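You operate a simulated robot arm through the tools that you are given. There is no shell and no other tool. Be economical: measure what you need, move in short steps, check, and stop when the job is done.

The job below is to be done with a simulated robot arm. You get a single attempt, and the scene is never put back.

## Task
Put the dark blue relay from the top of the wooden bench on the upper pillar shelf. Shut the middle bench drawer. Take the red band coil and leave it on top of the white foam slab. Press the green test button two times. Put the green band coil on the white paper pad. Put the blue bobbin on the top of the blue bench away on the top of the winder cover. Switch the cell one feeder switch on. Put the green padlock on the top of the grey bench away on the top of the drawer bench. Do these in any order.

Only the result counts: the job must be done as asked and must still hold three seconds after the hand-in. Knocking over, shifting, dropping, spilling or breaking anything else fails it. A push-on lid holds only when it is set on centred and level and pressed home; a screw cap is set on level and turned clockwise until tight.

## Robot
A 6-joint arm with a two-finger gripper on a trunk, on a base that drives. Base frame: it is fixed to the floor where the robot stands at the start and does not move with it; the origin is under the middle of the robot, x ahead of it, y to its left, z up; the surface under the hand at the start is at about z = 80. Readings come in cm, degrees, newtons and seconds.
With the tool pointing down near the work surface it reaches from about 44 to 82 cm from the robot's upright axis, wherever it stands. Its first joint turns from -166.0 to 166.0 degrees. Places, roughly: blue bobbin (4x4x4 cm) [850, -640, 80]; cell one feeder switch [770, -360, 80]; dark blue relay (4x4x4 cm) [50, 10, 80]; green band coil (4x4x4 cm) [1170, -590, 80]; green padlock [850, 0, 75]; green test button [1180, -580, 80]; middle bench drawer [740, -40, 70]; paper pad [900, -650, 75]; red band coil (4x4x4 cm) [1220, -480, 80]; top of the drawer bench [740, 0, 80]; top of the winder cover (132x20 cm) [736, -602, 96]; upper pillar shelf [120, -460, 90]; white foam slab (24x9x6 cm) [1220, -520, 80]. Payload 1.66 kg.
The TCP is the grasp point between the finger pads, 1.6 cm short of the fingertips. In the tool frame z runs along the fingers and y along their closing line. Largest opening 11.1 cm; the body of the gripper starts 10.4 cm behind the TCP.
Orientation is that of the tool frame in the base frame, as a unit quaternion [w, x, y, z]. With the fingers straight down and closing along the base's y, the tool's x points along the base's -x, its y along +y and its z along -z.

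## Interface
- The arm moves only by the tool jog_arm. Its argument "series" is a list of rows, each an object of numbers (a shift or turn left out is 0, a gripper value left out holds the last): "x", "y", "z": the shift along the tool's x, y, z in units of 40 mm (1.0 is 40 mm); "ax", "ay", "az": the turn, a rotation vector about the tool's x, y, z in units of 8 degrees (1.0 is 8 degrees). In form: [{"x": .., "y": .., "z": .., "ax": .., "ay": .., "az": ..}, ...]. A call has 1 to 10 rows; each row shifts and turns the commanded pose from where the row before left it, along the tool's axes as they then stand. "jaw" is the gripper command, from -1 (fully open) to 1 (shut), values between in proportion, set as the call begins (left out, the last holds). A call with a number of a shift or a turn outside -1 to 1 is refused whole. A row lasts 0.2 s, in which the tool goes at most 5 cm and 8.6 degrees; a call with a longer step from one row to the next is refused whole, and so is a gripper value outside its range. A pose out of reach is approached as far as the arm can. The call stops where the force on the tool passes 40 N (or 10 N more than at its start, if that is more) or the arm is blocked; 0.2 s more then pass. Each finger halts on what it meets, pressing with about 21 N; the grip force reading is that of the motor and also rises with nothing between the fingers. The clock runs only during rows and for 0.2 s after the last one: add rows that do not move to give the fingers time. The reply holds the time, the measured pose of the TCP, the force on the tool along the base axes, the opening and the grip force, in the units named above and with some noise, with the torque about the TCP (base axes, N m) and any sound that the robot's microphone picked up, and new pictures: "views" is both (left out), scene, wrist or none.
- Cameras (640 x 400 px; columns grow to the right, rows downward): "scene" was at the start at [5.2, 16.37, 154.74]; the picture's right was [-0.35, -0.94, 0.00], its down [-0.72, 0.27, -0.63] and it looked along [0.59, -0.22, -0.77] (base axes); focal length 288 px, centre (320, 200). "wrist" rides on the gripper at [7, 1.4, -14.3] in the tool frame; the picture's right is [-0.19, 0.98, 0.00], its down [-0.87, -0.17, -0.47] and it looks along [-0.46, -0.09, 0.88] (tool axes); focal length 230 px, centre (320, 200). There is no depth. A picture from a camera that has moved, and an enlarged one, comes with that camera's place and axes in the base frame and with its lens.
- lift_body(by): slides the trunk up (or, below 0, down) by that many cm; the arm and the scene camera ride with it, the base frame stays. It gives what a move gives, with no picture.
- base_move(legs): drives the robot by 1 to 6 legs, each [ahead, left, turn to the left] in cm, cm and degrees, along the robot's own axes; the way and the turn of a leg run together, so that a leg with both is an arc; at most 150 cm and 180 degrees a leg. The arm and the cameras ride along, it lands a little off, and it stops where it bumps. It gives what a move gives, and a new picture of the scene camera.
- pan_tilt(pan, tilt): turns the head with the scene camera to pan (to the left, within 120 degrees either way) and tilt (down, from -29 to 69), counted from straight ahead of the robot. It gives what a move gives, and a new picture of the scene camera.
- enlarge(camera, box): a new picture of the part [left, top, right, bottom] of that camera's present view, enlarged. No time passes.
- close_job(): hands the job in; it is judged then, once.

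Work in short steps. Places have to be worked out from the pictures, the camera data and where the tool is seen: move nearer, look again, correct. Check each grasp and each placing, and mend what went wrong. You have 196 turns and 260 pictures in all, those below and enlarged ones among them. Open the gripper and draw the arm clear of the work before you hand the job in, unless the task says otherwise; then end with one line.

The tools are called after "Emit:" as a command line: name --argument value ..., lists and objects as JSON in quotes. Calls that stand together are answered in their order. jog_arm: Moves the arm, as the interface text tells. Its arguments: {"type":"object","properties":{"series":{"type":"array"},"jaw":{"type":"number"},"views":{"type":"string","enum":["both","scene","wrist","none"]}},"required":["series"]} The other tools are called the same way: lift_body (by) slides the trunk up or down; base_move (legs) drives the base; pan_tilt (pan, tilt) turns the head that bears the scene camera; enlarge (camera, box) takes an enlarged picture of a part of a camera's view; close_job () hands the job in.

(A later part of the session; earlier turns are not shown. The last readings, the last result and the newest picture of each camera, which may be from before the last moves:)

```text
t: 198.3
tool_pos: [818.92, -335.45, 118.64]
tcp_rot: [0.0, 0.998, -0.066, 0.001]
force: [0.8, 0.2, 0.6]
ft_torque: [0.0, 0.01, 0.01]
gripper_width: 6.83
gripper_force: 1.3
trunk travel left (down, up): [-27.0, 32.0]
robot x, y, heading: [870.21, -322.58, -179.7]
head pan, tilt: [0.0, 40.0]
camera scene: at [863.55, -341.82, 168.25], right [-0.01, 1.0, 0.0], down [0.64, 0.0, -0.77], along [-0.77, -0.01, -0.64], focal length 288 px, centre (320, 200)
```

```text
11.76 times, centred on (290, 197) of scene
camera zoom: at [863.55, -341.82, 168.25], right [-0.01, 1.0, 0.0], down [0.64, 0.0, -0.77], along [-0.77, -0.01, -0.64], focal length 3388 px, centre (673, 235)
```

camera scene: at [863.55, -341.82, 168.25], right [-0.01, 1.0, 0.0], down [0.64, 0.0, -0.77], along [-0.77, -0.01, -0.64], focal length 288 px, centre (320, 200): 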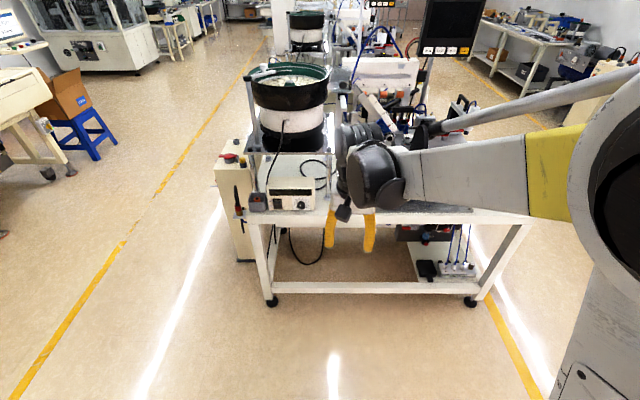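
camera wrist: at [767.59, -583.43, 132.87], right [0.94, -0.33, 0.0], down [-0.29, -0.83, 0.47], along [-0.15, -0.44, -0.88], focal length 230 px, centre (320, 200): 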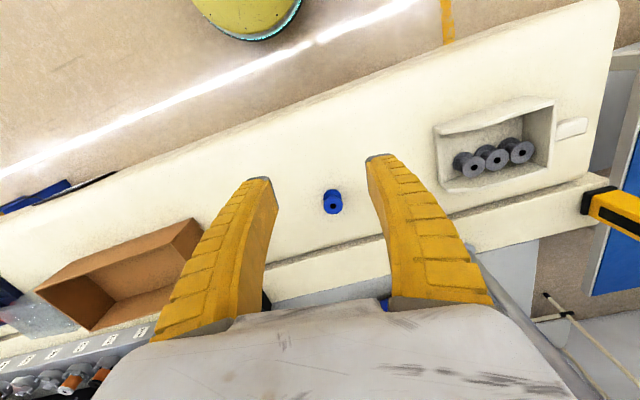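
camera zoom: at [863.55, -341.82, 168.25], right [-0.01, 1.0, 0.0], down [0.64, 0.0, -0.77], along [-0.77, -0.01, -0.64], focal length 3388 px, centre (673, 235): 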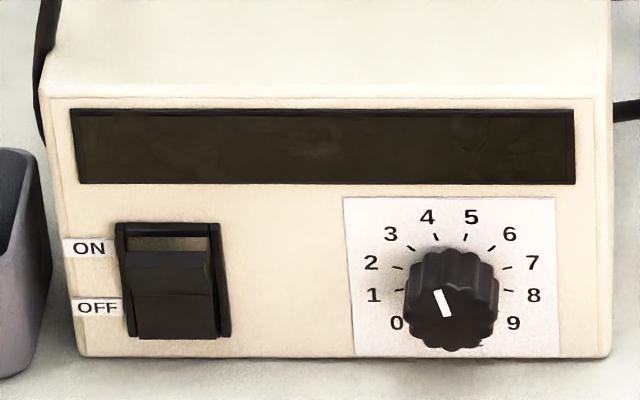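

The feeder controller's rocker is at about [761.5, −363, 82] with ON at the top. I'll press the upper half with closed, forward-tilted fingers. First I drive nearer and close the gripper.

Emit:
base_move --legs '[[30, 33, 0]]'

Emit:
jog_arm --series '[{"ay": -0.9}, {"ay": -0.9}, {"ay": -0.9}, {"ay": -0.9}, {"ay": -0.9}]' --jaw 1

```text
t: 201.0
tool_pos: [789.14, -369.15, 118.5]
tcp_rot: [0.0, 0.998, -0.066, 0.003]
force: [-1.2, -0.4, 0.1]
ft_torque: [0.03, -0.01, -0.01]
gripper_width: 6.86
gripper_force: 1.4
trunk travel left (down, up): [-27.0, 32.0]
robot x, y, heading: [840.53, -356.63, -179.7]
head pan, tilt: [0.0, 40.0]
camera scene: at [833.77, -375.47, 168.23], right [-0.01, 1.0, 0.0], down [0.64, 0.0, -0.77], along [-0.77, -0.01, -0.64], focal length 288 px, centre (320, 200)
```

scene: 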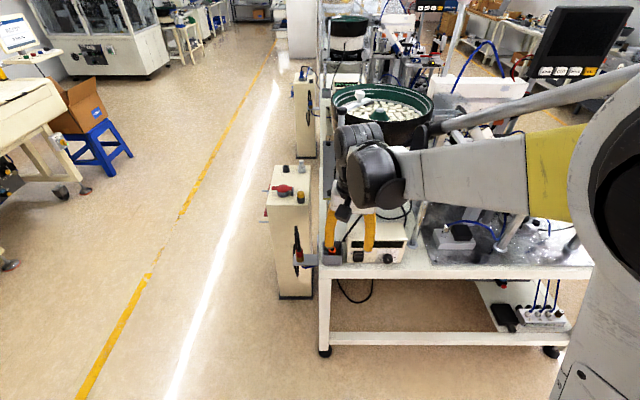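

```text
t: 202.2
tool_pos: [789.33, -369.15, 118.55]
tcp_rot: [-0.02, 0.949, -0.062, -0.308]
force: [-0.1, 0.1, -0.3]
ft_torque: [0.02, 0.0, -0.02]
gripper_width: 0.0
gripper_force: 21.2
trunk travel left (down, up): [-27.0, 32.0]
robot x, y, heading: [840.13, -356.56, -179.8]
head pan, tilt: [0.0, 40.0]
camera scene: at [833.86, -375.42, 168.24], right [-0.01, 1.0, 0.0], down [0.64, 0.0, -0.77], along [-0.77, -0.01, -0.64], focal length 288 px, centre (320, 200)
camera wrist: at [802.98, -372.34, 126.05], right [-0.28, -0.95, 0.11], down [-0.4, 0.22, 0.89], along [-0.87, 0.21, -0.44], focal length 230 px, centre (320, 200)
```

scene: 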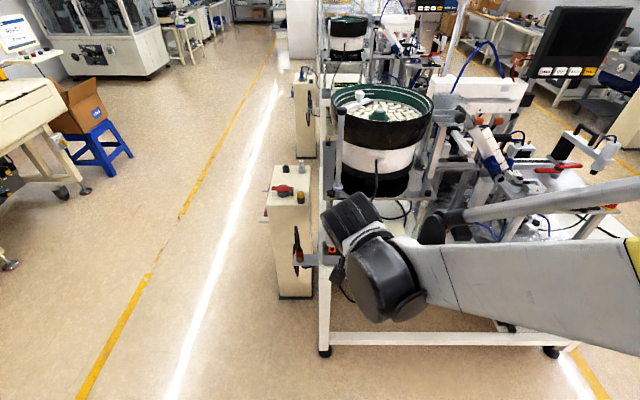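
wrist: 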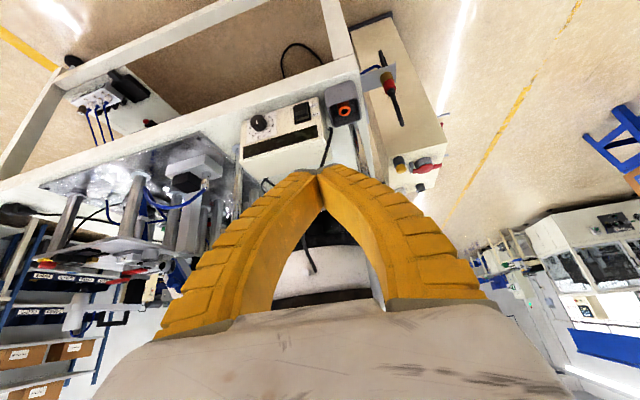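

Triangulating again puts the rocker nearer and higher: about x 766, y −362, with the ON half at z ≈ 86. I move the closed fingertips in front of it, staying about 6 cm off.

Emit:
jog_arm --series '[{"y": -0.22, "z": 0.92}, {"y": -0.22, "z": 0.92}, {"y": -0.22, "z": 0.92}, {"y": -0.22, "z": 0.92}, {"y": -0.22, "z": 0.92}, {"y": -0.22, "z": 0.9}, {"x": 0.5, "z": 0.5}, {"x": 0.5, "z": 0.5}]'

Emit:
enlarge --camera "wrist" --box '[220, 60, 420, 200]'

```text
t: 204.0
tool_pos: [776.02, -362.81, 96.38]
tcp_rot: [-0.021, 0.95, -0.061, -0.306]
force: [-0.5, 0.5, -0.2]
ft_torque: [0.0, 0.02, -0.02]
gripper_width: 0.0
gripper_force: 21.2
out of reach, approached as far as the arm can: row 8
trunk travel left (down, up): [-27.0, 32.0]
robot x, y, heading: [840.24, -356.62, -179.5]
head pan, tilt: [0.0, 40.0]
camera scene: at [833.76, -375.42, 168.23], right [-0.01, 1.0, 0.0], down [0.64, 0.0, -0.77], along [-0.77, -0.01, -0.64], focal length 288 px, centre (320, 200)
camera wrist: at [789.74, -365.84, 103.96], right [-0.28, -0.95, 0.11], down [-0.4, 0.22, 0.89], along [-0.87, 0.21, -0.45], focal length 230 px, centre (320, 200)
```

scene: 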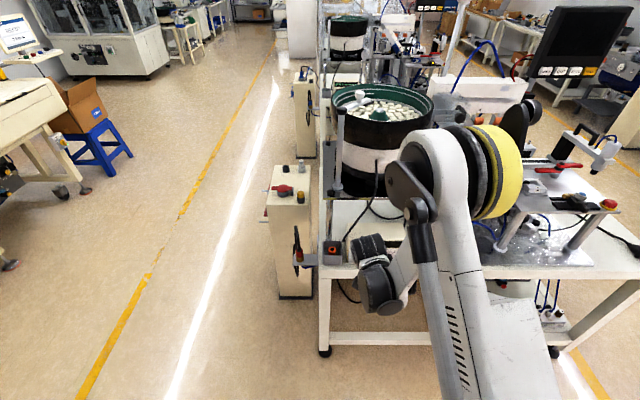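
wrist: 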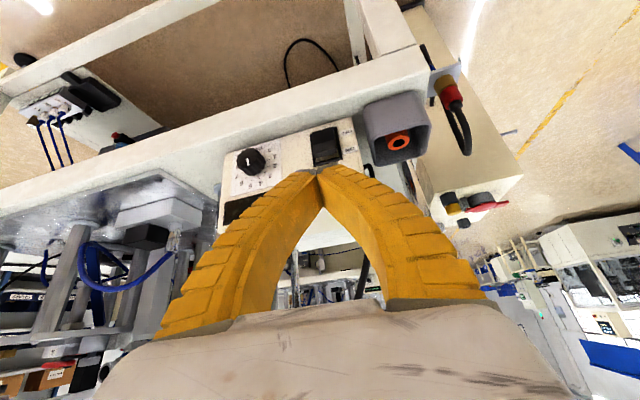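

```text
2.86 times, centred on (320, 130) of wrist
camera zoom: at [789.74, -365.84, 103.96], right [-0.28, -0.95, 0.11], down [-0.4, 0.22, 0.89], along [-0.87, 0.21, -0.45], focal length 657 px, centre (320, 400)
```

zoom: 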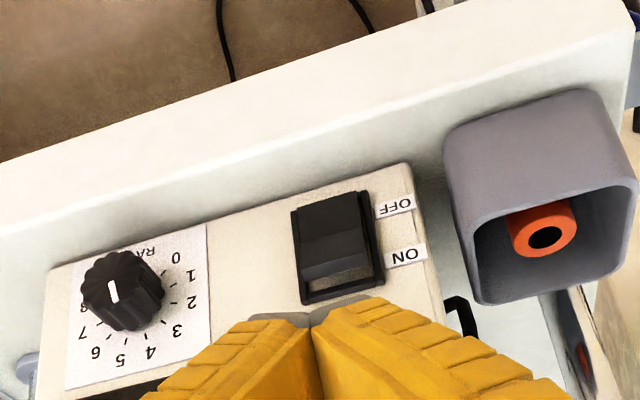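

The arm is too close to the robot here, so I back the base off 14 cm and then continue.

Emit:
base_move --legs '[[-14, 0, 0]]'

```text
t: 205.3
tool_pos: [790.08, -362.57, 96.58]
tcp_rot: [-0.02, 0.95, -0.061, -0.306]
force: [0.6, 0.1, 0.3]
ft_torque: [0.0, 0.01, 0.01]
gripper_width: 0.03
gripper_force: 20.8
trunk travel left (down, up): [-27.0, 32.0]
robot x, y, heading: [853.81, -356.33, -180.0]
head pan, tilt: [0.0, 40.0]
camera scene: at [847.83, -375.31, 168.25], right [-0.01, 1.0, 0.0], down [0.64, 0.0, -0.77], along [-0.77, -0.01, -0.64], focal length 288 px, centre (320, 200)
```

scene: 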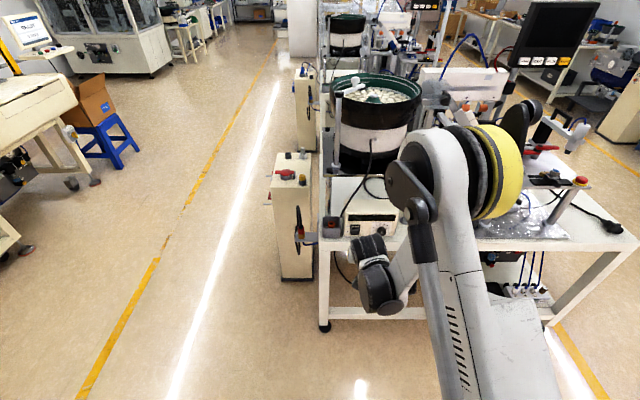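

Emit:
jog_arm --series '[{"x": -0.32, "y": 0.07, "z": 0.88}, {"x": -0.32, "y": 0.07, "z": 0.88}, {"x": -0.32, "y": 0.07, "z": 0.88}, {"x": -0.32, "y": 0.07, "z": 0.88}, {"x": -0.32, "y": 0.07, "z": 0.88}]' --views "wrist"

Emit:
enlarge --camera "wrist" --box '[220, 60, 420, 200]'

Emit:
enlarge --camera "scene" --box '[310, 170, 430, 260]'

```text
t: 206.5
tool_pos: [774.34, -361.96, 85.69]
tcp_rot: [-0.02, 0.95, -0.062, -0.305]
force: [-0.8, -0.2, -1.1]
ft_torque: [-0.05, 0.0, -0.03]
gripper_width: 0.0
gripper_force: 21.0
trunk travel left (down, up): [-27.0, 32.0]
robot x, y, heading: [854.02, -356.2, -179.7]
head pan, tilt: [0.0, 40.0]
camera wrist: at [788.02, -365.15, 93.31], right [-0.28, -0.95, 0.11], down [-0.4, 0.22, 0.89], along [-0.87, 0.21, -0.45], focal length 230 px, centre (320, 200)
```

wrist: 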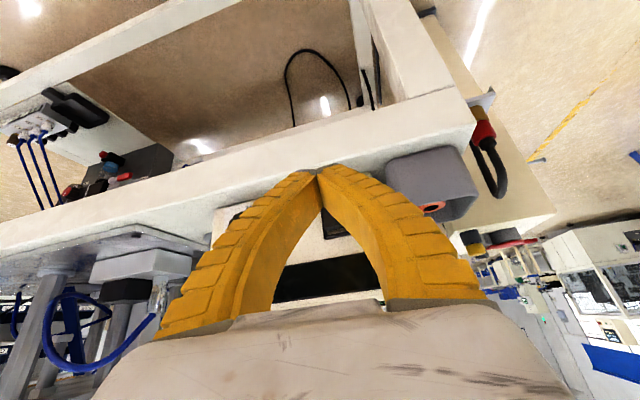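

```text
2.86 times, centred on (320, 130) of wrist
camera zoom: at [788.02, -365.15, 93.31], right [-0.28, -0.95, 0.11], down [-0.4, 0.22, 0.89], along [-0.87, 0.21, -0.45], focal length 657 px, centre (320, 400)
```

zoom: 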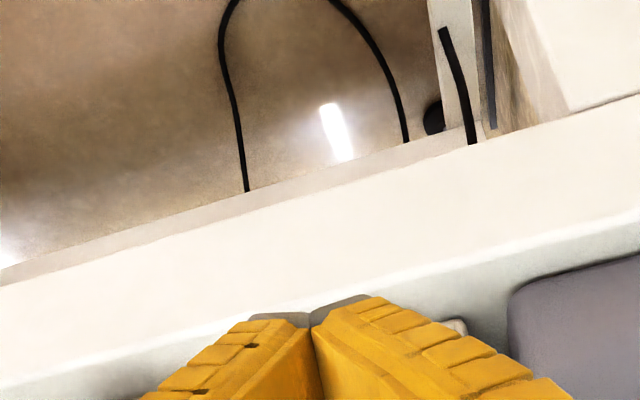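

```text
4.44 times, centred on (370, 215) of scene
camera zoom: at [847.6, -375.32, 168.23], right [-0.01, 1.0, 0.0], down [0.64, 0.0, -0.77], along [-0.77, -0.01, -0.64], focal length 1280 px, centre (98, 133)
```

zoom: 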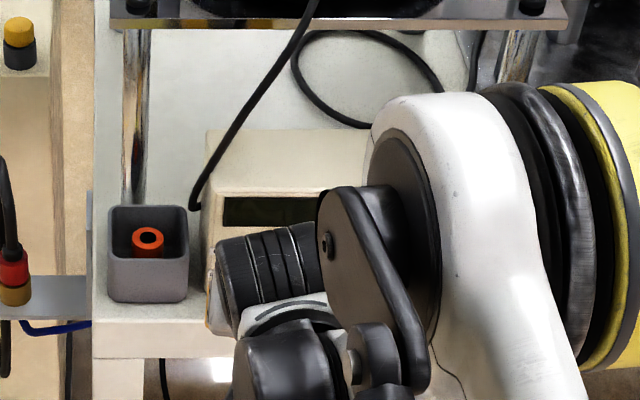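

I raise 0.6 cm and advance in −x toward the ON half in small rows.

Emit:
jog_arm --series '[{"x": -0.09, "z": -0.12}, {"x": -0.7, "y": 0.11, "z": 0.51}, {"x": -0.2, "y": 0.03, "z": 0.145}, {"x": -0.1, "y": 0.015, "z": 0.073}, {"x": -0.1, "y": 0.015, "z": 0.073}, {"x": -0.1, "y": 0.015, "z": 0.073}]'

```text
t: 207.9
tool_pos: [768.51, -362.03, 86.52]
tcp_rot: [-0.02, 0.95, -0.062, -0.304]
force: [-0.2, 1.1, -0.3]
ft_torque: [0.01, -0.01, -0.01]
gripper_width: 0.0
gripper_force: 20.8
trunk travel left (down, up): [-27.0, 32.0]
robot x, y, heading: [854.14, -356.64, -179.5]
head pan, tilt: [0.0, 40.0]
camera scene: at [847.68, -375.32, 168.24], right [-0.01, 1.0, 0.0], down [0.64, 0.0, -0.77], along [-0.77, -0.01, -0.64], focal length 288 px, centre (320, 200)
camera wrist: at [782.13, -365.11, 94.06], right [-0.28, -0.95, 0.11], down [-0.4, 0.22, 0.89], along [-0.87, 0.21, -0.45], focal length 230 px, centre (320, 200)
```

scene: 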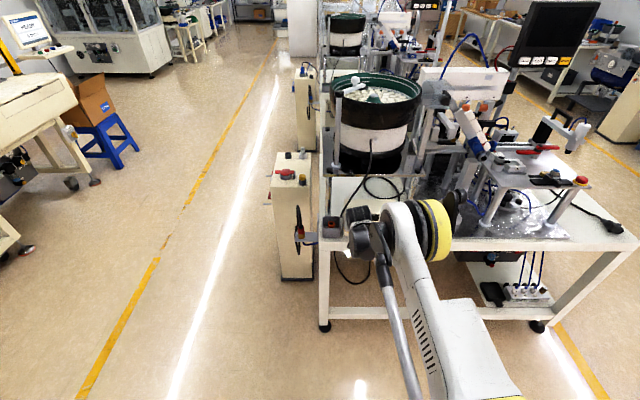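
wrist: 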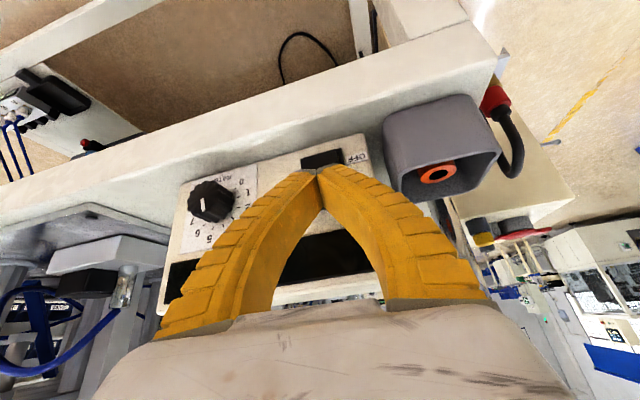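

The fingers now cover the ON half with the OFF half visible beyond them. I continue in small steps.

Emit:
jog_arm --series '[{"x": -0.1, "y": 0.015, "z": 0.073}, {"x": -0.1, "y": 0.015, "z": 0.073}, {"x": -0.1, "y": 0.015, "z": 0.073}, {"x": -0.1, "y": 0.015, "z": 0.073}]' --views "wrist"

Emit:
enlarge --camera "wrist" --box '[220, 100, 420, 240]'

```text
t: 208.9
tool_pos: [766.65, -361.84, 86.6]
tcp_rot: [-0.021, 0.95, -0.062, -0.306]
force: [11.4, -0.8, 9.6]
ft_torque: [-0.06, 0.0, 0.1]
gripper_width: 0.6
gripper_force: 28.5
trunk travel left (down, up): [-27.0, 32.0]
robot x, y, heading: [853.9, -356.42, -179.7]
head pan, tilt: [0.0, 40.0]
camera wrist: at [780.36, -365.1, 94.13], right [-0.28, -0.95, 0.11], down [-0.4, 0.22, 0.89], along [-0.87, 0.21, -0.45], focal length 230 px, centre (320, 200)
```

wrist: 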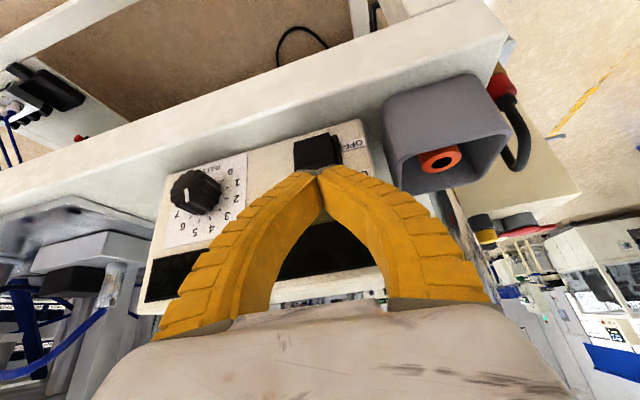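

```text
2.86 times, centred on (320, 170) of wrist
camera zoom: at [780.36, -365.1, 94.13], right [-0.28, -0.95, 0.11], down [-0.4, 0.22, 0.89], along [-0.87, 0.21, -0.45], focal length 657 px, centre (320, 286)
```

zoom: 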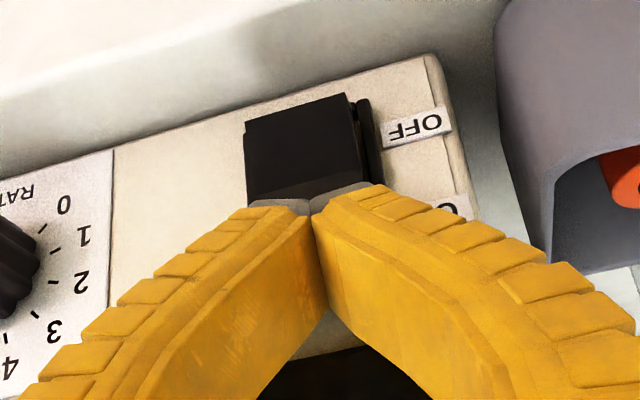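

The OFF half now stands out, so it has rocked over. I withdraw along +x and check.

Emit:
jog_arm --series '[{"x": 0.4, "y": -0.06, "z": -0.29}, {"x": 0.8, "y": -0.13, "z": -0.58}, {"x": 0.8, "y": -0.13, "z": -0.58}, {"x": 0.4, "y": 0, "z": -0.7}]' --views "wrist"

Emit:
enlarge --camera "wrist" --box '[220, 60, 420, 200]'

```text
t: 209.9
tool_pos: [779.32, -362.35, 88.14]
tcp_rot: [-0.021, 0.95, -0.063, -0.305]
force: [-0.5, 0.2, -0.7]
ft_torque: [0.01, 0.03, 0.03]
gripper_width: 0.01
gripper_force: 29.1
trunk travel left (down, up): [-27.0, 32.0]
robot x, y, heading: [854.08, -356.16, -179.5]
head pan, tilt: [0.0, 40.0]
camera wrist: at [793.03, -365.64, 95.65], right [-0.28, -0.95, 0.11], down [-0.4, 0.22, 0.89], along [-0.87, 0.21, -0.45], focal length 230 px, centre (320, 200)
```

wrist: 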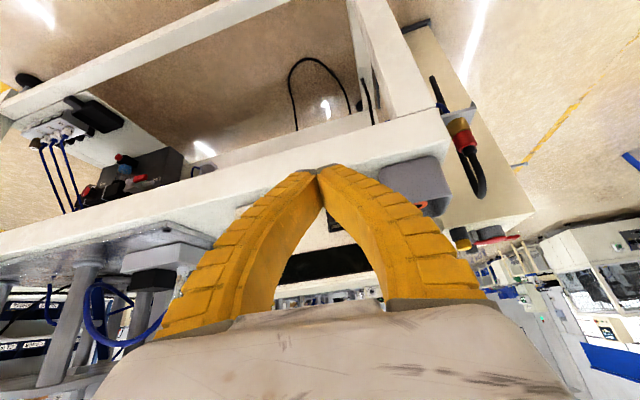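

```text
2.86 times, centred on (320, 130) of wrist
camera zoom: at [793.03, -365.64, 95.65], right [-0.28, -0.95, 0.11], down [-0.4, 0.22, 0.89], along [-0.87, 0.21, -0.45], focal length 657 px, centre (320, 400)
```

zoom: 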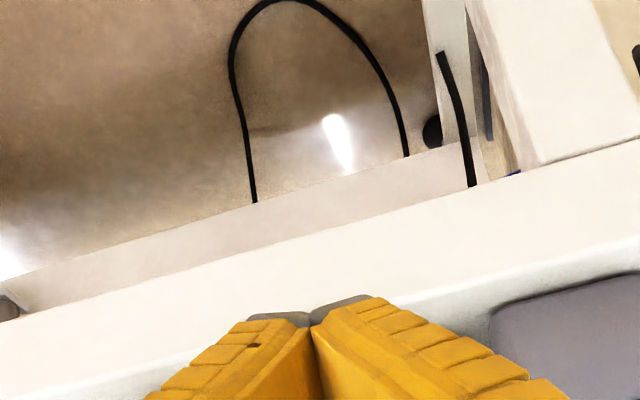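

Emit:
jog_arm --series '[{"x": -0.59, "z": -0.8}, {"x": -0.5, "z": -0.86}, {"x": -0.4, "z": -0.9}, {"x": -0.4, "z": -0.9}]' --views "wrist"

Emit:
enlarge --camera "wrist" --box '[220, 40, 420, 180]'

```text
t: 210.9
tool_pos: [781.39, -362.6, 103.64]
tcp_rot: [-0.021, 0.95, -0.061, -0.305]
force: [0.1, 0.2, -1.0]
ft_torque: [0.01, 0.0, -0.02]
gripper_width: 0.01
gripper_force: 29.0
trunk travel left (down, up): [-27.0, 32.0]
robot x, y, heading: [853.48, -356.47, -180.0]
head pan, tilt: [0.0, 40.0]
camera wrist: at [795.08, -365.81, 111.12], right [-0.28, -0.95, 0.11], down [-0.4, 0.22, 0.89], along [-0.87, 0.21, -0.45], focal length 230 px, centre (320, 200)
```

wrist: 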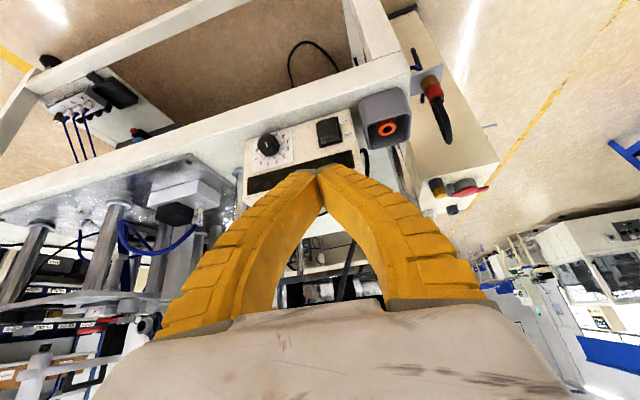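

```text
2.86 times, centred on (320, 110) of wrist
camera zoom: at [795.08, -365.81, 111.12], right [-0.28, -0.95, 0.11], down [-0.4, 0.22, 0.89], along [-0.87, 0.21, -0.45], focal length 657 px, centre (320, 457)
```

zoom: 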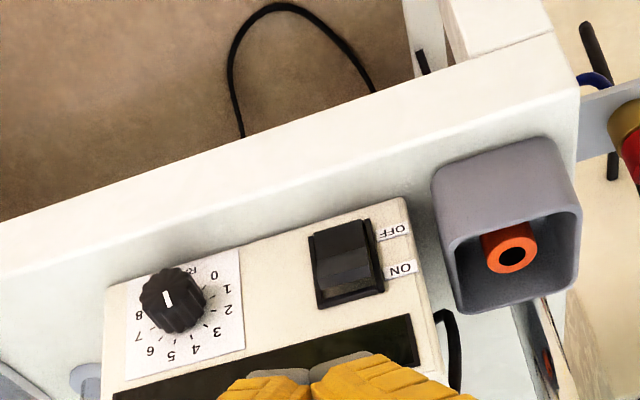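

The rocker now shows the OFF half raised, so it is on. I straighten the tool, raise it, turn to +y and drive to the north benches.

Emit:
jog_arm --series '[{"x": 0.7}, {"x": 0.7}, {"ay": 0.9, "z": -0.5}, {"ay": 0.9}, {"ay": 0.9}, {"ay": 0.9}, {"ay": 0.9}, {"z": -0.8}]' --views "none"

Emit:
base_move --legs '[[-15, 0, 0], [0, 0, -90], [140, 0, 0], [90, 0, 0]]'

Emit:
pan_tilt --pan 15 --tilt 25

```text
t: 212.7
tool_pos: [786.85, -363.18, 105.17]
tcp_rot: [-0.001, 0.998, -0.066, 0.003]
force: [0.2, 0.1, -0.2]
ft_torque: [0.0, 0.03, 0.02]
gripper_width: 0.0
gripper_force: 28.6
trunk travel left (down, up): [-27.0, 32.0]
robot x, y, heading: [854.31, -356.37, -179.4]
head pan, tilt: [0.0, 40.0]
```

```text
t: 228.8
tool_pos: [858.29, -61.1, 105.25]
tcp_rot: [-0.002, -0.665, 0.747, -0.003]
force: [0.1, 0.6, 0.3]
ft_torque: [-0.01, -0.01, -0.02]
gripper_width: 0.02
gripper_force: 28.2
trunk travel left (down, up): [-27.0, 32.0]
robot x, y, heading: [865.82, -128.25, 91.4]
head pan, tilt: [0.0, 40.0]
camera scene: at [846.93, -122.09, 168.24], right [1.0, 0.02, 0.0], down [0.01, -0.64, -0.77], along [-0.02, 0.77, -0.64], focal length 288 px, centre (320, 200)
```

scene: 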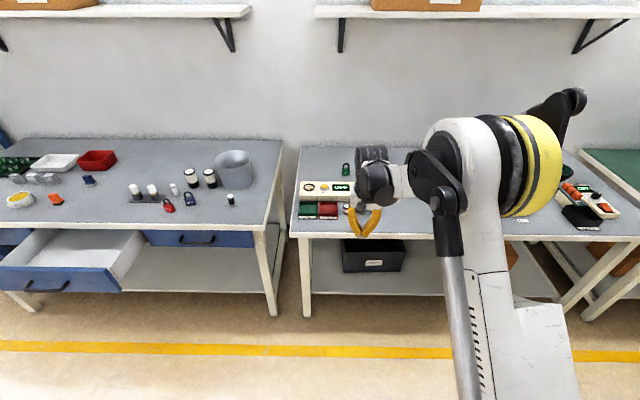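

```text
t: 229.5
tool_pos: [858.33, -61.09, 105.12]
tcp_rot: [-0.003, -0.664, 0.747, -0.003]
force: [0.6, -0.6, 0.0]
ft_torque: [-0.03, 0.0, 0.01]
gripper_width: 0.0
gripper_force: 29.4
trunk travel left (down, up): [-27.0, 32.0]
robot x, y, heading: [865.99, -128.14, 91.2]
head pan, tilt: [15.0, 25.0]
camera scene: at [844.54, -121.77, 170.57], right [0.96, 0.28, 0.0], down [0.12, -0.41, -0.91], along [-0.25, 0.87, -0.42], focal length 288 px, centre (320, 200)
```

scene: 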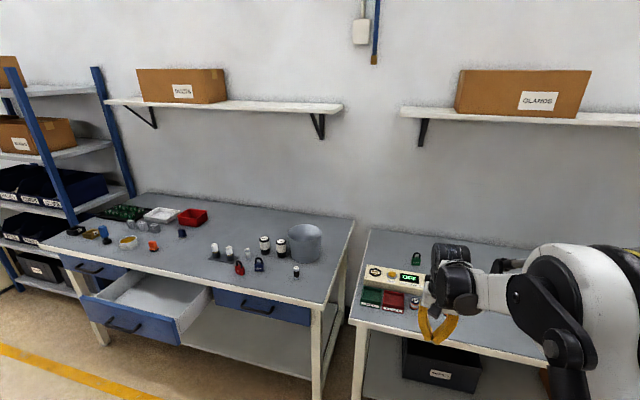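

Emit:
enlarge --camera "scene" --box '[350, 230, 470, 320]'

Emit:
enlarge --camera "scene" --box '[40, 190, 350, 380]'

```text
4.44 times, centred on (410, 275) of scene
camera zoom: at [844.54, -121.77, 170.57], right [0.96, 0.28, 0.0], down [0.12, -0.41, -0.91], along [-0.25, 0.87, -0.42], focal length 1280 px, centre (-80, -133)
```

zoom: 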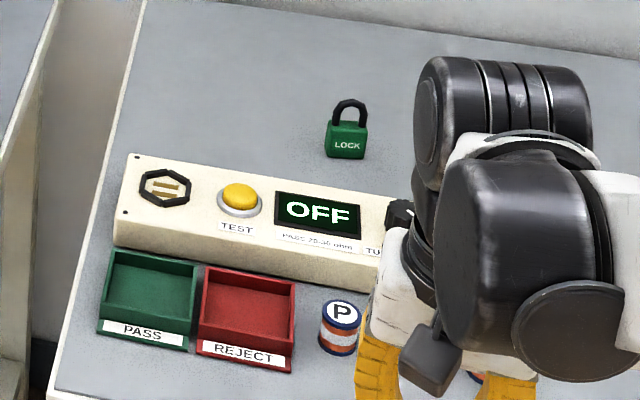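

```text
2.06 times, centred on (195, 285) of scene
camera zoom: at [844.54, -121.77, 170.57], right [0.96, 0.28, 0.0], down [0.12, -0.41, -0.91], along [-0.25, 0.87, -0.42], focal length 594 px, centre (578, 24)
```

zoom: 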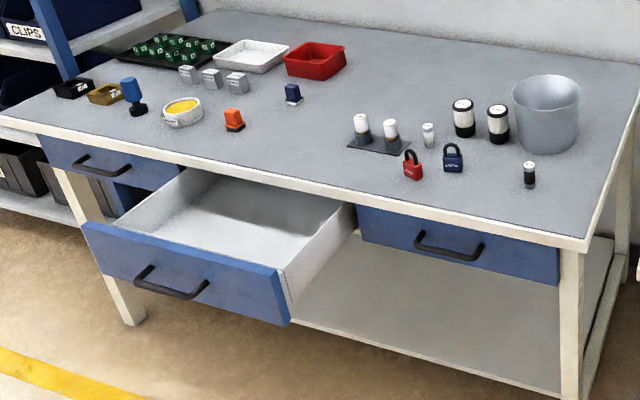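

The green padlock stands behind the tester box on the grey bench near [858.5, 12]. I open the gripper, pull the arm back, and drive up to the bench.

Emit:
jog_arm --series '[{"x": 0.8, "z": -0.5}, {"x": 0.8, "z": -0.5}, {"x": 0.8, "z": -0.5}]' --jaw -1 --views "none"

Emit:
base_move --legs '[[62, 0, -1]]'

Emit:
enlarge --camera "wrist" --box '[0, 0, 640, 400]'

```text
t: 230.3
tool_pos: [857.14, -70.89, 111.09]
tcp_rot: [-0.002, -0.665, 0.747, -0.002]
force: [0.5, -0.4, 0.5]
ft_torque: [0.03, -0.01, 0.03]
gripper_width: 11.1
gripper_force: 0.0
trunk travel left (down, up): [-27.0, 32.0]
robot x, y, heading: [866.09, -128.31, 91.0]
head pan, tilt: [15.0, 25.0]
```

```text
t: 233.8
tool_pos: [856.62, -8.75, 111.04]
tcp_rot: [-0.002, -0.661, 0.75, -0.003]
force: [-0.4, -0.4, 0.0]
ft_torque: [-0.01, 0.0, -0.02]
gripper_width: 11.08
gripper_force: 0.0
trunk travel left (down, up): [-27.0, 32.0]
robot x, y, heading: [865.07, -66.45, 90.8]
head pan, tilt: [15.0, 25.0]
camera scene: at [843.58, -59.59, 170.57], right [0.96, 0.27, 0.0], down [0.11, -0.41, -0.91], along [-0.25, 0.87, -0.42], focal length 288 px, centre (320, 200)
```

scene: 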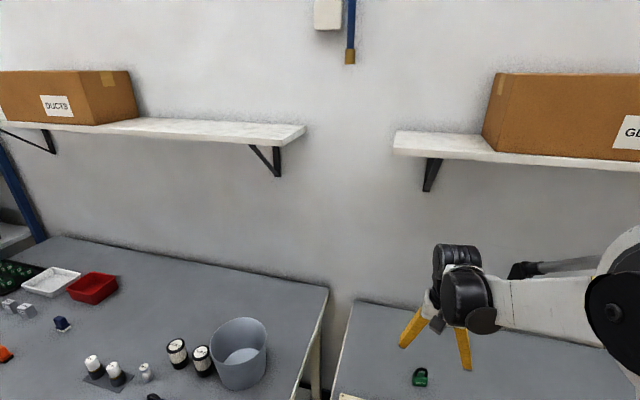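

```text
1.00 times, centred on (320, 200) of wrist (not enlarged: the box is as wide or as high as the picture)
camera zoom: at [854.39, -15.43, 125.29], right [-0.95, 0.31, 0.0], down [0.27, 0.84, 0.47], along [0.15, 0.44, -0.88], focal length 230 px, centre (320, 200)
```

zoom: 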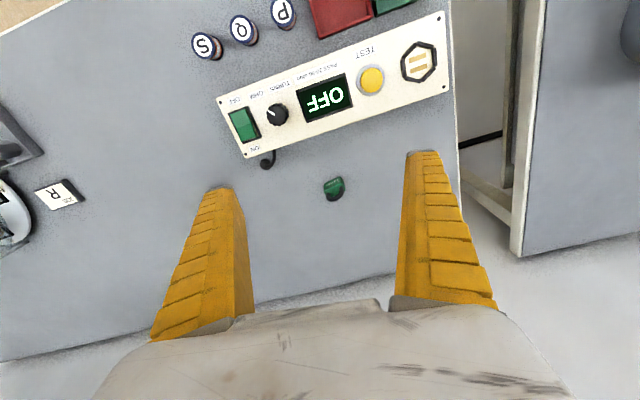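

Emit:
jog_arm --series '[{"x": -0.7, "y": 0.02, "z": 0.6}, {"x": -0.7, "y": 0.02, "z": 0.6}, {"x": -0.7, "y": 0.02, "z": 0.6}, {"x": -0.7, "y": 0.02, "z": 0.6}, {"x": -0.7, "y": 0.02, "z": 0.6}, {"z": 0.8}]' --views "wrist"

Emit:
enlarge --camera "wrist" --box '[240, 60, 440, 220]'

```text
t: 235.2
tool_pos: [858.03, 5.13, 95.52]
tcp_rot: [-0.001, -0.661, 0.751, -0.004]
force: [-0.3, 0.0, -0.4]
ft_torque: [0.0, 0.02, -0.01]
gripper_width: 11.1
gripper_force: 0.0
trunk travel left (down, up): [-27.0, 32.0]
robot x, y, heading: [865.19, -66.4, 90.9]
head pan, tilt: [15.0, 25.0]
camera wrist: at [855.83, -1.62, 109.81], right [-0.95, 0.31, 0.0], down [0.27, 0.84, 0.47], along [0.15, 0.44, -0.88], focal length 230 px, centre (320, 200)
```

wrist: 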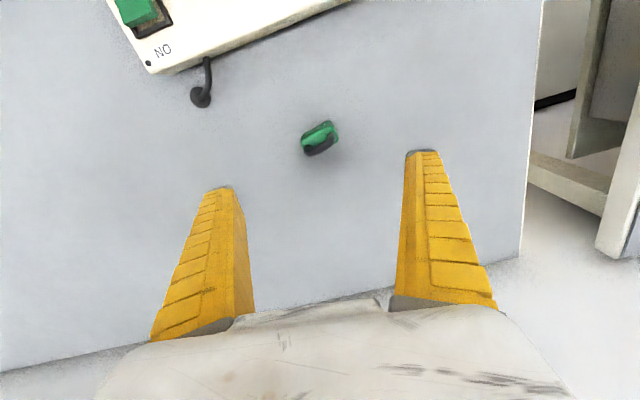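

```text
2.50 times, centred on (340, 140) of wrist
camera zoom: at [855.83, -1.62, 109.81], right [-0.95, 0.31, 0.0], down [0.27, 0.84, 0.47], along [0.15, 0.44, -0.88], focal length 575 px, centre (270, 350)
```

zoom: 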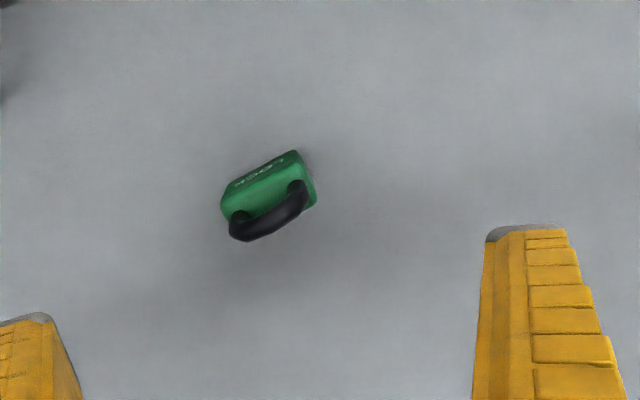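

Padlock at [858.4, 5.2], its width axis turned about 15° from x. I turn the tool 22° to match and descend to about z 81.

Emit:
jog_arm --series '[{"az": -0.92}, {"az": -0.92}, {"az": -0.92, "z": 0.5}, {"z": 0.9}, {"z": 0.9}, {"z": 0.9}, {"z": 0.4}]' --views "wrist"

```text
t: 236.8
tool_pos: [857.77, 4.99, 81.21]
tcp_rot: [0.003, 0.793, -0.609, 0.003]
force: [-0.2, 0.3, 0.0]
ft_torque: [0.03, 0.0, 0.0]
gripper_width: 11.08
gripper_force: 0.0
trunk travel left (down, up): [-27.0, 32.0]
robot x, y, heading: [865.1, -65.77, 91.0]
head pan, tilt: [15.0, 25.0]
camera wrist: at [858.35, -2.1, 95.53], right [-1.0, -0.07, 0.0], down [-0.06, 0.88, 0.47], along [-0.03, 0.46, -0.88], focal length 230 px, centre (320, 200)
```

wrist: 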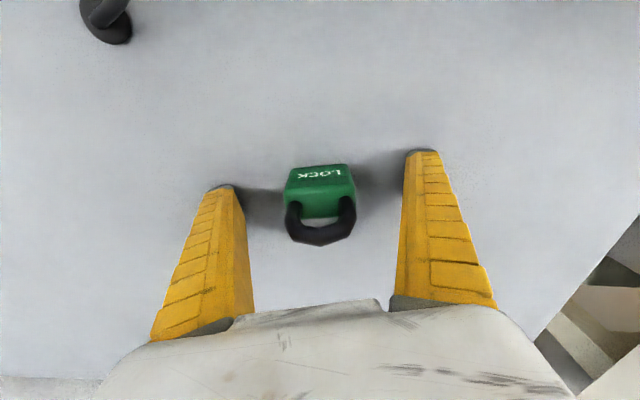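

Emit:
jog_arm --series '[{"z": 0.2}, {"z": 0.2}, {"z": 0.1}]' --views "wrist"

```text
t: 237.2
tool_pos: [857.88, 4.94, 80.99]
tcp_rot: [0.001, 0.793, -0.61, 0.002]
force: [1.3, -7.9, 25.3]
ft_torque: [-0.04, -0.27, 0.12]
gripper_width: 11.17
gripper_force: 0.0
trunk travel left (down, up): [-27.0, 32.0]
robot x, y, heading: [864.96, -66.29, 90.6]
head pan, tilt: [15.0, 25.0]
stopped in row 2: the force on the tool passed its limit at 54 N (the readings are from after the stop); the commanded pose is now the measured one
camera wrist: at [858.39, -2.16, 95.28], right [-1.0, -0.07, 0.0], down [-0.06, 0.88, 0.47], along [-0.03, 0.47, -0.88], focal length 230 px, centre (320, 200)
```

wrist: 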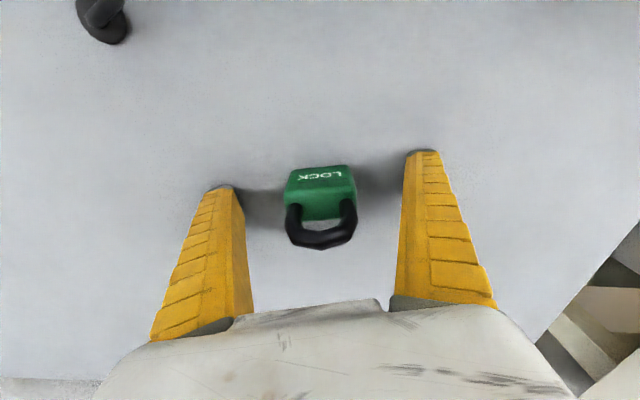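

The bench top is at z ≈ 79.3. I rise 0.7 cm and close on the padlock body.

Emit:
jog_arm --series '[{"z": -0.22, "x": 0.1}, {}]' --views "none"

Emit:
jog_arm --series '[{}, {}, {}, {}]' --jaw 1 --views "wrist"

```text
t: 237.8
tool_pos: [858.02, 4.78, 81.44]
tcp_rot: [0.002, 0.793, -0.61, 0.002]
force: [0.4, 0.1, -0.3]
ft_torque: [-0.06, -0.01, 0.02]
gripper_width: 11.11
gripper_force: 0.0
trunk travel left (down, up): [-27.0, 32.0]
robot x, y, heading: [865.05, -66.36, 90.9]
head pan, tilt: [15.0, 25.0]
```

```text
t: 238.8
tool_pos: [858.05, 4.71, 81.58]
tcp_rot: [0.002, 0.793, -0.61, 0.0]
force: [1.1, 1.5, 6.5]
ft_torque: [0.03, -0.02, -0.02]
gripper_width: 3.95
gripper_force: 21.2
trunk travel left (down, up): [-27.0, 32.0]
robot x, y, heading: [865.24, -66.08, 91.0]
head pan, tilt: [15.0, 25.0]
camera wrist: at [858.5, -2.34, 95.9], right [-1.0, -0.07, 0.0], down [-0.06, 0.88, 0.47], along [-0.03, 0.47, -0.88], focal length 230 px, centre (320, 200)
```

wrist: 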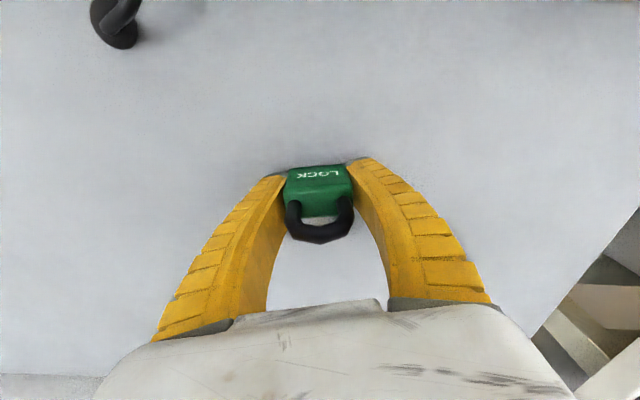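

Padlock gripped (3.95 cm). I lift it, draw back, and shift left to look at the drawer bench top for a free spot.

Emit:
jog_arm --series '[{"z": -0.5}, {"z": -1}, {"z": -1}, {"z": -1}, {"z": -1}, {"z": -1}, {"z": -1}, {"z": -1}, {"x": 1}, {"x": 1}]' --views "none"

Emit:
base_move --legs '[[-8, 45, -1]]'

Emit:
pan_tilt --pan 10 --tilt 50

```text
t: 241.1
tool_pos: [860.04, -2.99, 111.89]
tcp_rot: [0.001, 0.793, -0.609, 0.001]
force: [0.2, 0.1, -1.5]
ft_torque: [0.02, -0.01, 0.0]
gripper_width: 3.87
gripper_force: 20.8
trunk travel left (down, up): [-27.0, 32.0]
robot x, y, heading: [865.02, -66.23, 90.6]
head pan, tilt: [15.0, 25.0]
```

```text
t: 243.8
tool_pos: [816.55, -10.8, 111.82]
tcp_rot: [0.001, 0.785, -0.62, 0.002]
force: [-0.1, -0.3, -0.8]
ft_torque: [0.01, -0.04, 0.03]
gripper_width: 3.83
gripper_force: 20.9
trunk travel left (down, up): [-27.0, 32.0]
robot x, y, heading: [820.03, -74.48, 89.2]
head pan, tilt: [15.0, 25.0]
camera scene: at [798.65, -67.18, 170.56], right [0.97, 0.25, 0.0], down [0.1, -0.41, -0.91], along [-0.22, 0.88, -0.42], focal length 288 px, centre (320, 200)
```

scene: 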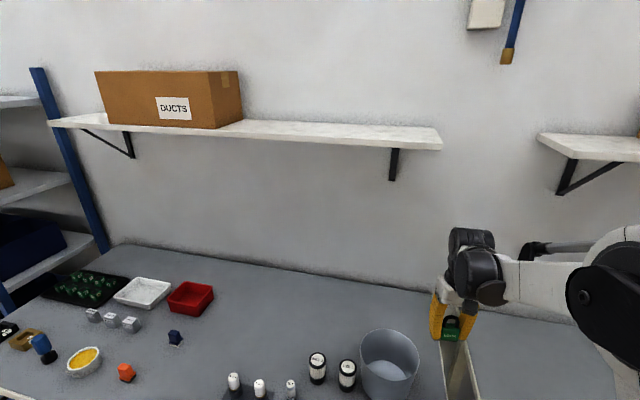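

```text
t: 244.7
tool_pos: [816.58, -10.9, 111.74]
tcp_rot: [0.001, 0.785, -0.62, 0.002]
force: [-1.1, -0.2, -1.8]
ft_torque: [0.0, -0.01, 0.01]
gripper_width: 3.83
gripper_force: 21.6
trunk travel left (down, up): [-27.0, 32.0]
robot x, y, heading: [819.85, -74.33, 89.4]
head pan, tilt: [10.0, 50.0]
camera scene: at [799.76, -68.5, 166.83], right [0.99, 0.16, 0.0], down [0.12, -0.76, -0.64], along [-0.1, 0.63, -0.77], focal length 288 px, centre (320, 200)
```

scene: 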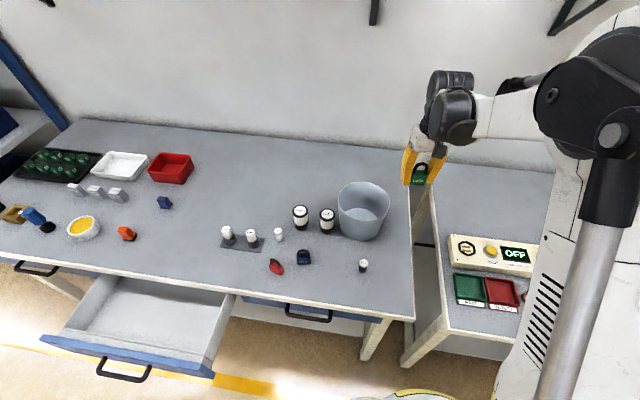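

The area behind the cylinders and left of the bucket, around [768, 4], is free. I move the base left and slightly ahead, staying clear of the open drawer.

Emit:
base_move --legs '[[10, 24, 0.6]]'

Emit:
enlarge --camera "wrist" --box '[0, 0, 640, 400]'

```text
t: 246.6
tool_pos: [792.0, -0.62, 111.8]
tcp_rot: [0.001, 0.789, -0.615, 0.002]
force: [-1.2, -0.1, -0.1]
ft_torque: [0.0, -0.04, -0.01]
gripper_width: 3.83
gripper_force: 21.2
trunk travel left (down, up): [-27.0, 32.0]
robot x, y, heading: [796.38, -64.54, 90.0]
head pan, tilt: [10.0, 50.0]
camera scene: at [775.71, -58.56, 166.81], right [0.99, 0.17, 0.0], down [0.13, -0.76, -0.64], along [-0.11, 0.63, -0.77], focal length 288 px, centre (320, 200)
```

scene: 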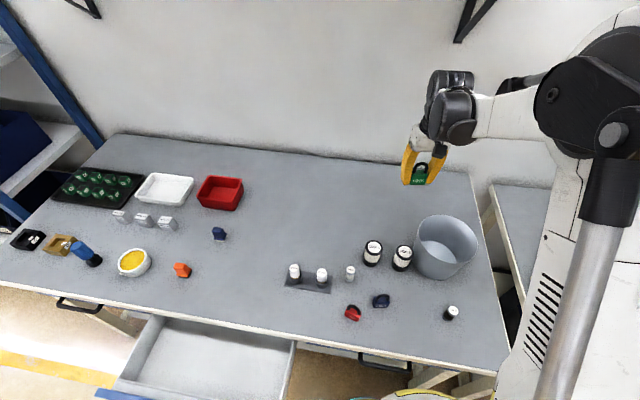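

```text
1.00 times, centred on (320, 200) of wrist (not enlarged: the box is as wide or as high as the picture)
camera zoom: at [792.35, -7.76, 126.07], right [-1.0, -0.05, 0.0], down [-0.05, 0.88, 0.47], along [-0.02, 0.47, -0.88], focal length 230 px, centre (320, 200)
```

zoom: 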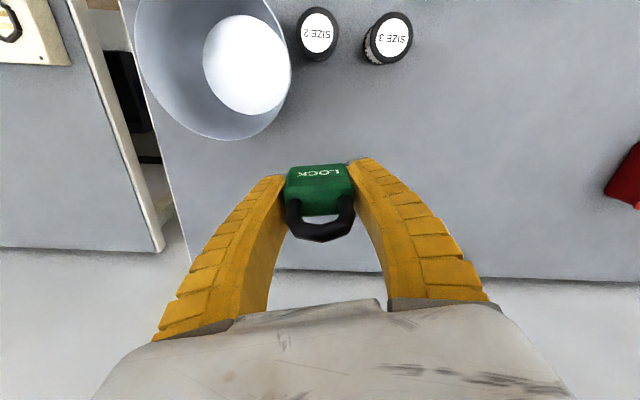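

Emit:
jog_arm --series '[{"x": -0.43, "y": 0.92}, {"x": -0.43, "y": 0.92}, {"x": -0.43, "y": 0.92}, {"x": -0.43, "y": 0.92}, {"x": -0.43, "y": 0.92}, {"x": -0.43, "y": 0.92}, {"z": 1}, {"z": 1}, {"z": 1}, {"z": 1}]' --views "wrist"

Emit:
jog_arm --series '[{"z": 1}, {"z": 0.9}, {"z": 0.5}]' --views "both"

```text
t: 248.8
tool_pos: [768.26, 3.84, 95.66]
tcp_rot: [0.002, 0.789, -0.614, 0.002]
force: [-0.6, 0.1, -2.1]
ft_torque: [0.02, -0.03, 0.01]
gripper_width: 3.83
gripper_force: 20.9
trunk travel left (down, up): [-27.0, 32.0]
robot x, y, heading: [795.83, -64.18, 89.7]
head pan, tilt: [10.0, 50.0]
camera wrist: at [768.63, -3.24, 109.97], right [-1.0, -0.05, 0.0], down [-0.05, 0.88, 0.47], along [-0.03, 0.47, -0.88], focal length 230 px, centre (320, 200)
```

wrist: 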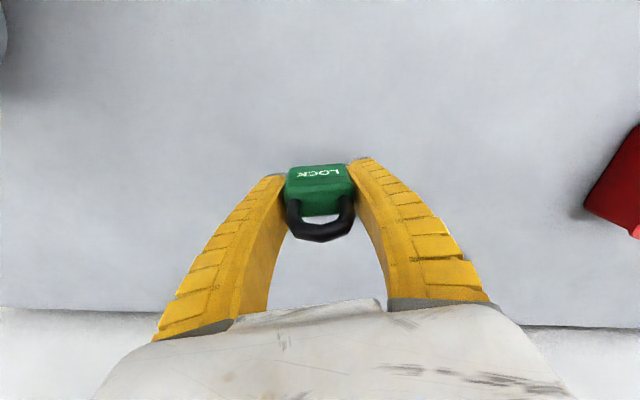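

```text
t: 249.6
tool_pos: [768.01, 3.83, 86.23]
tcp_rot: [0.002, 0.789, -0.614, 0.002]
force: [-0.3, 0.6, -0.6]
ft_torque: [0.0, 0.0, 0.01]
gripper_width: 3.84
gripper_force: 20.8
trunk travel left (down, up): [-27.0, 32.0]
robot x, y, heading: [795.89, -64.25, 89.4]
head pan, tilt: [10.0, 50.0]
camera scene: at [775.8, -58.58, 166.82], right [0.99, 0.17, 0.0], down [0.13, -0.75, -0.64], along [-0.11, 0.63, -0.77], focal length 288 px, centre (320, 200)
camera wrist: at [768.43, -3.25, 100.5], right [-1.0, -0.05, 0.0], down [-0.05, 0.88, 0.47], along [-0.03, 0.47, -0.88], focal length 230 px, centre (320, 200)
```

scene: 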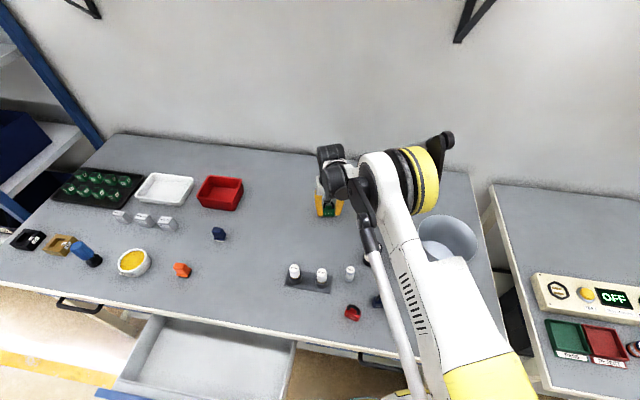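
wrist: 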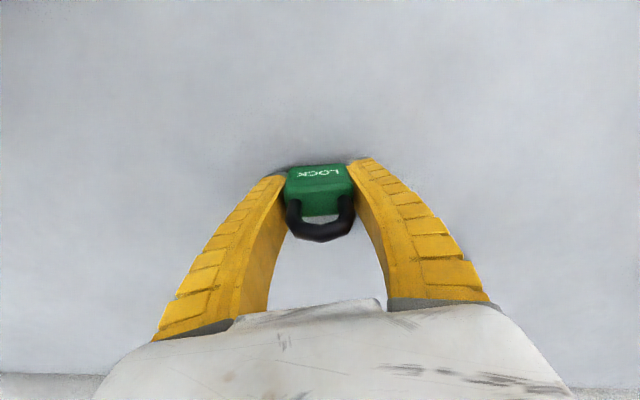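

Emit:
jog_arm --series '[{"z": 0.5}, {"z": 0.3}, {"z": 0.15}, {"z": 0.12}, {"z": 0.1}, {}]' --views "none"

```text
t: 249.9
tool_pos: [768.11, 3.74, 85.58]
tcp_rot: [0.001, 0.788, -0.616, 0.002]
force: [1.9, -4.9, 26.9]
ft_torque: [-0.02, -0.04, 0.01]
gripper_width: 3.94
gripper_force: 20.8
trunk travel left (down, up): [-27.0, 32.0]
robot x, y, heading: [796.35, -64.2, 89.8]
head pan, tilt: [10.0, 50.0]
stopped in row 1: the force on the tool passed its limit at 57 N (the readings are from after the stop); the commanded pose is now the measured one
```

Contact came earlier than expected. I look before releasing.

Emit:
jog_arm --series '[{}]'

Emit:
enlarge --camera "scene" --box '[240, 130, 500, 310]'

```text
t: 250.3
tool_pos: [768.05, 3.82, 85.43]
tcp_rot: [0.001, 0.788, -0.616, 0.0]
force: [0.2, -1.4, 33.7]
ft_torque: [0.04, -0.04, -0.12]
gripper_width: 3.93
gripper_force: 20.7
trunk travel left (down, up): [-27.0, 32.0]
robot x, y, heading: [796.26, -64.49, 89.9]
head pan, tilt: [10.0, 50.0]
camera scene: at [775.95, -58.97, 166.88], right [0.99, 0.17, 0.0], down [0.13, -0.75, -0.64], along [-0.11, 0.64, -0.76], focal length 288 px, centre (320, 200)
camera wrist: at [768.47, -3.38, 99.76], right [-1.0, -0.05, 0.0], down [-0.05, 0.88, 0.47], along [-0.03, 0.47, -0.88], focal length 230 px, centre (320, 200)
```

scene: 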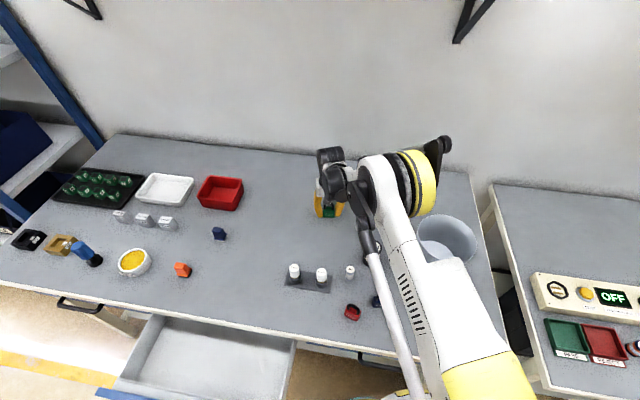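
wrist: 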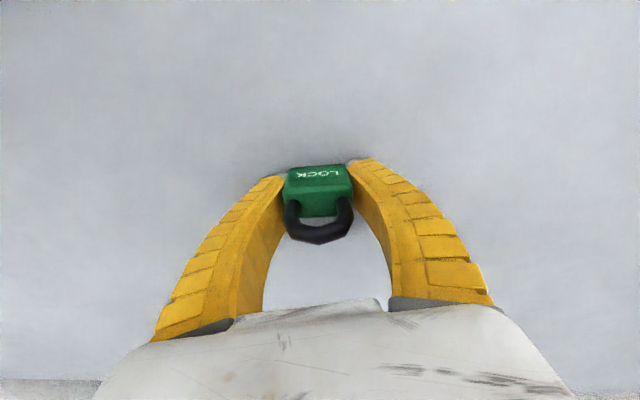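

```text
2.22 times, centred on (370, 220) of scene
camera zoom: at [775.95, -58.97, 166.88], right [0.99, 0.17, 0.0], down [0.13, -0.75, -0.64], along [-0.11, 0.64, -0.76], focal length 640 px, centre (209, 156)
```

zoom: 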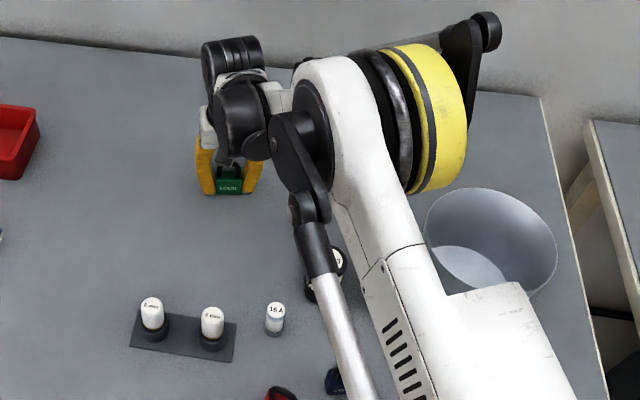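

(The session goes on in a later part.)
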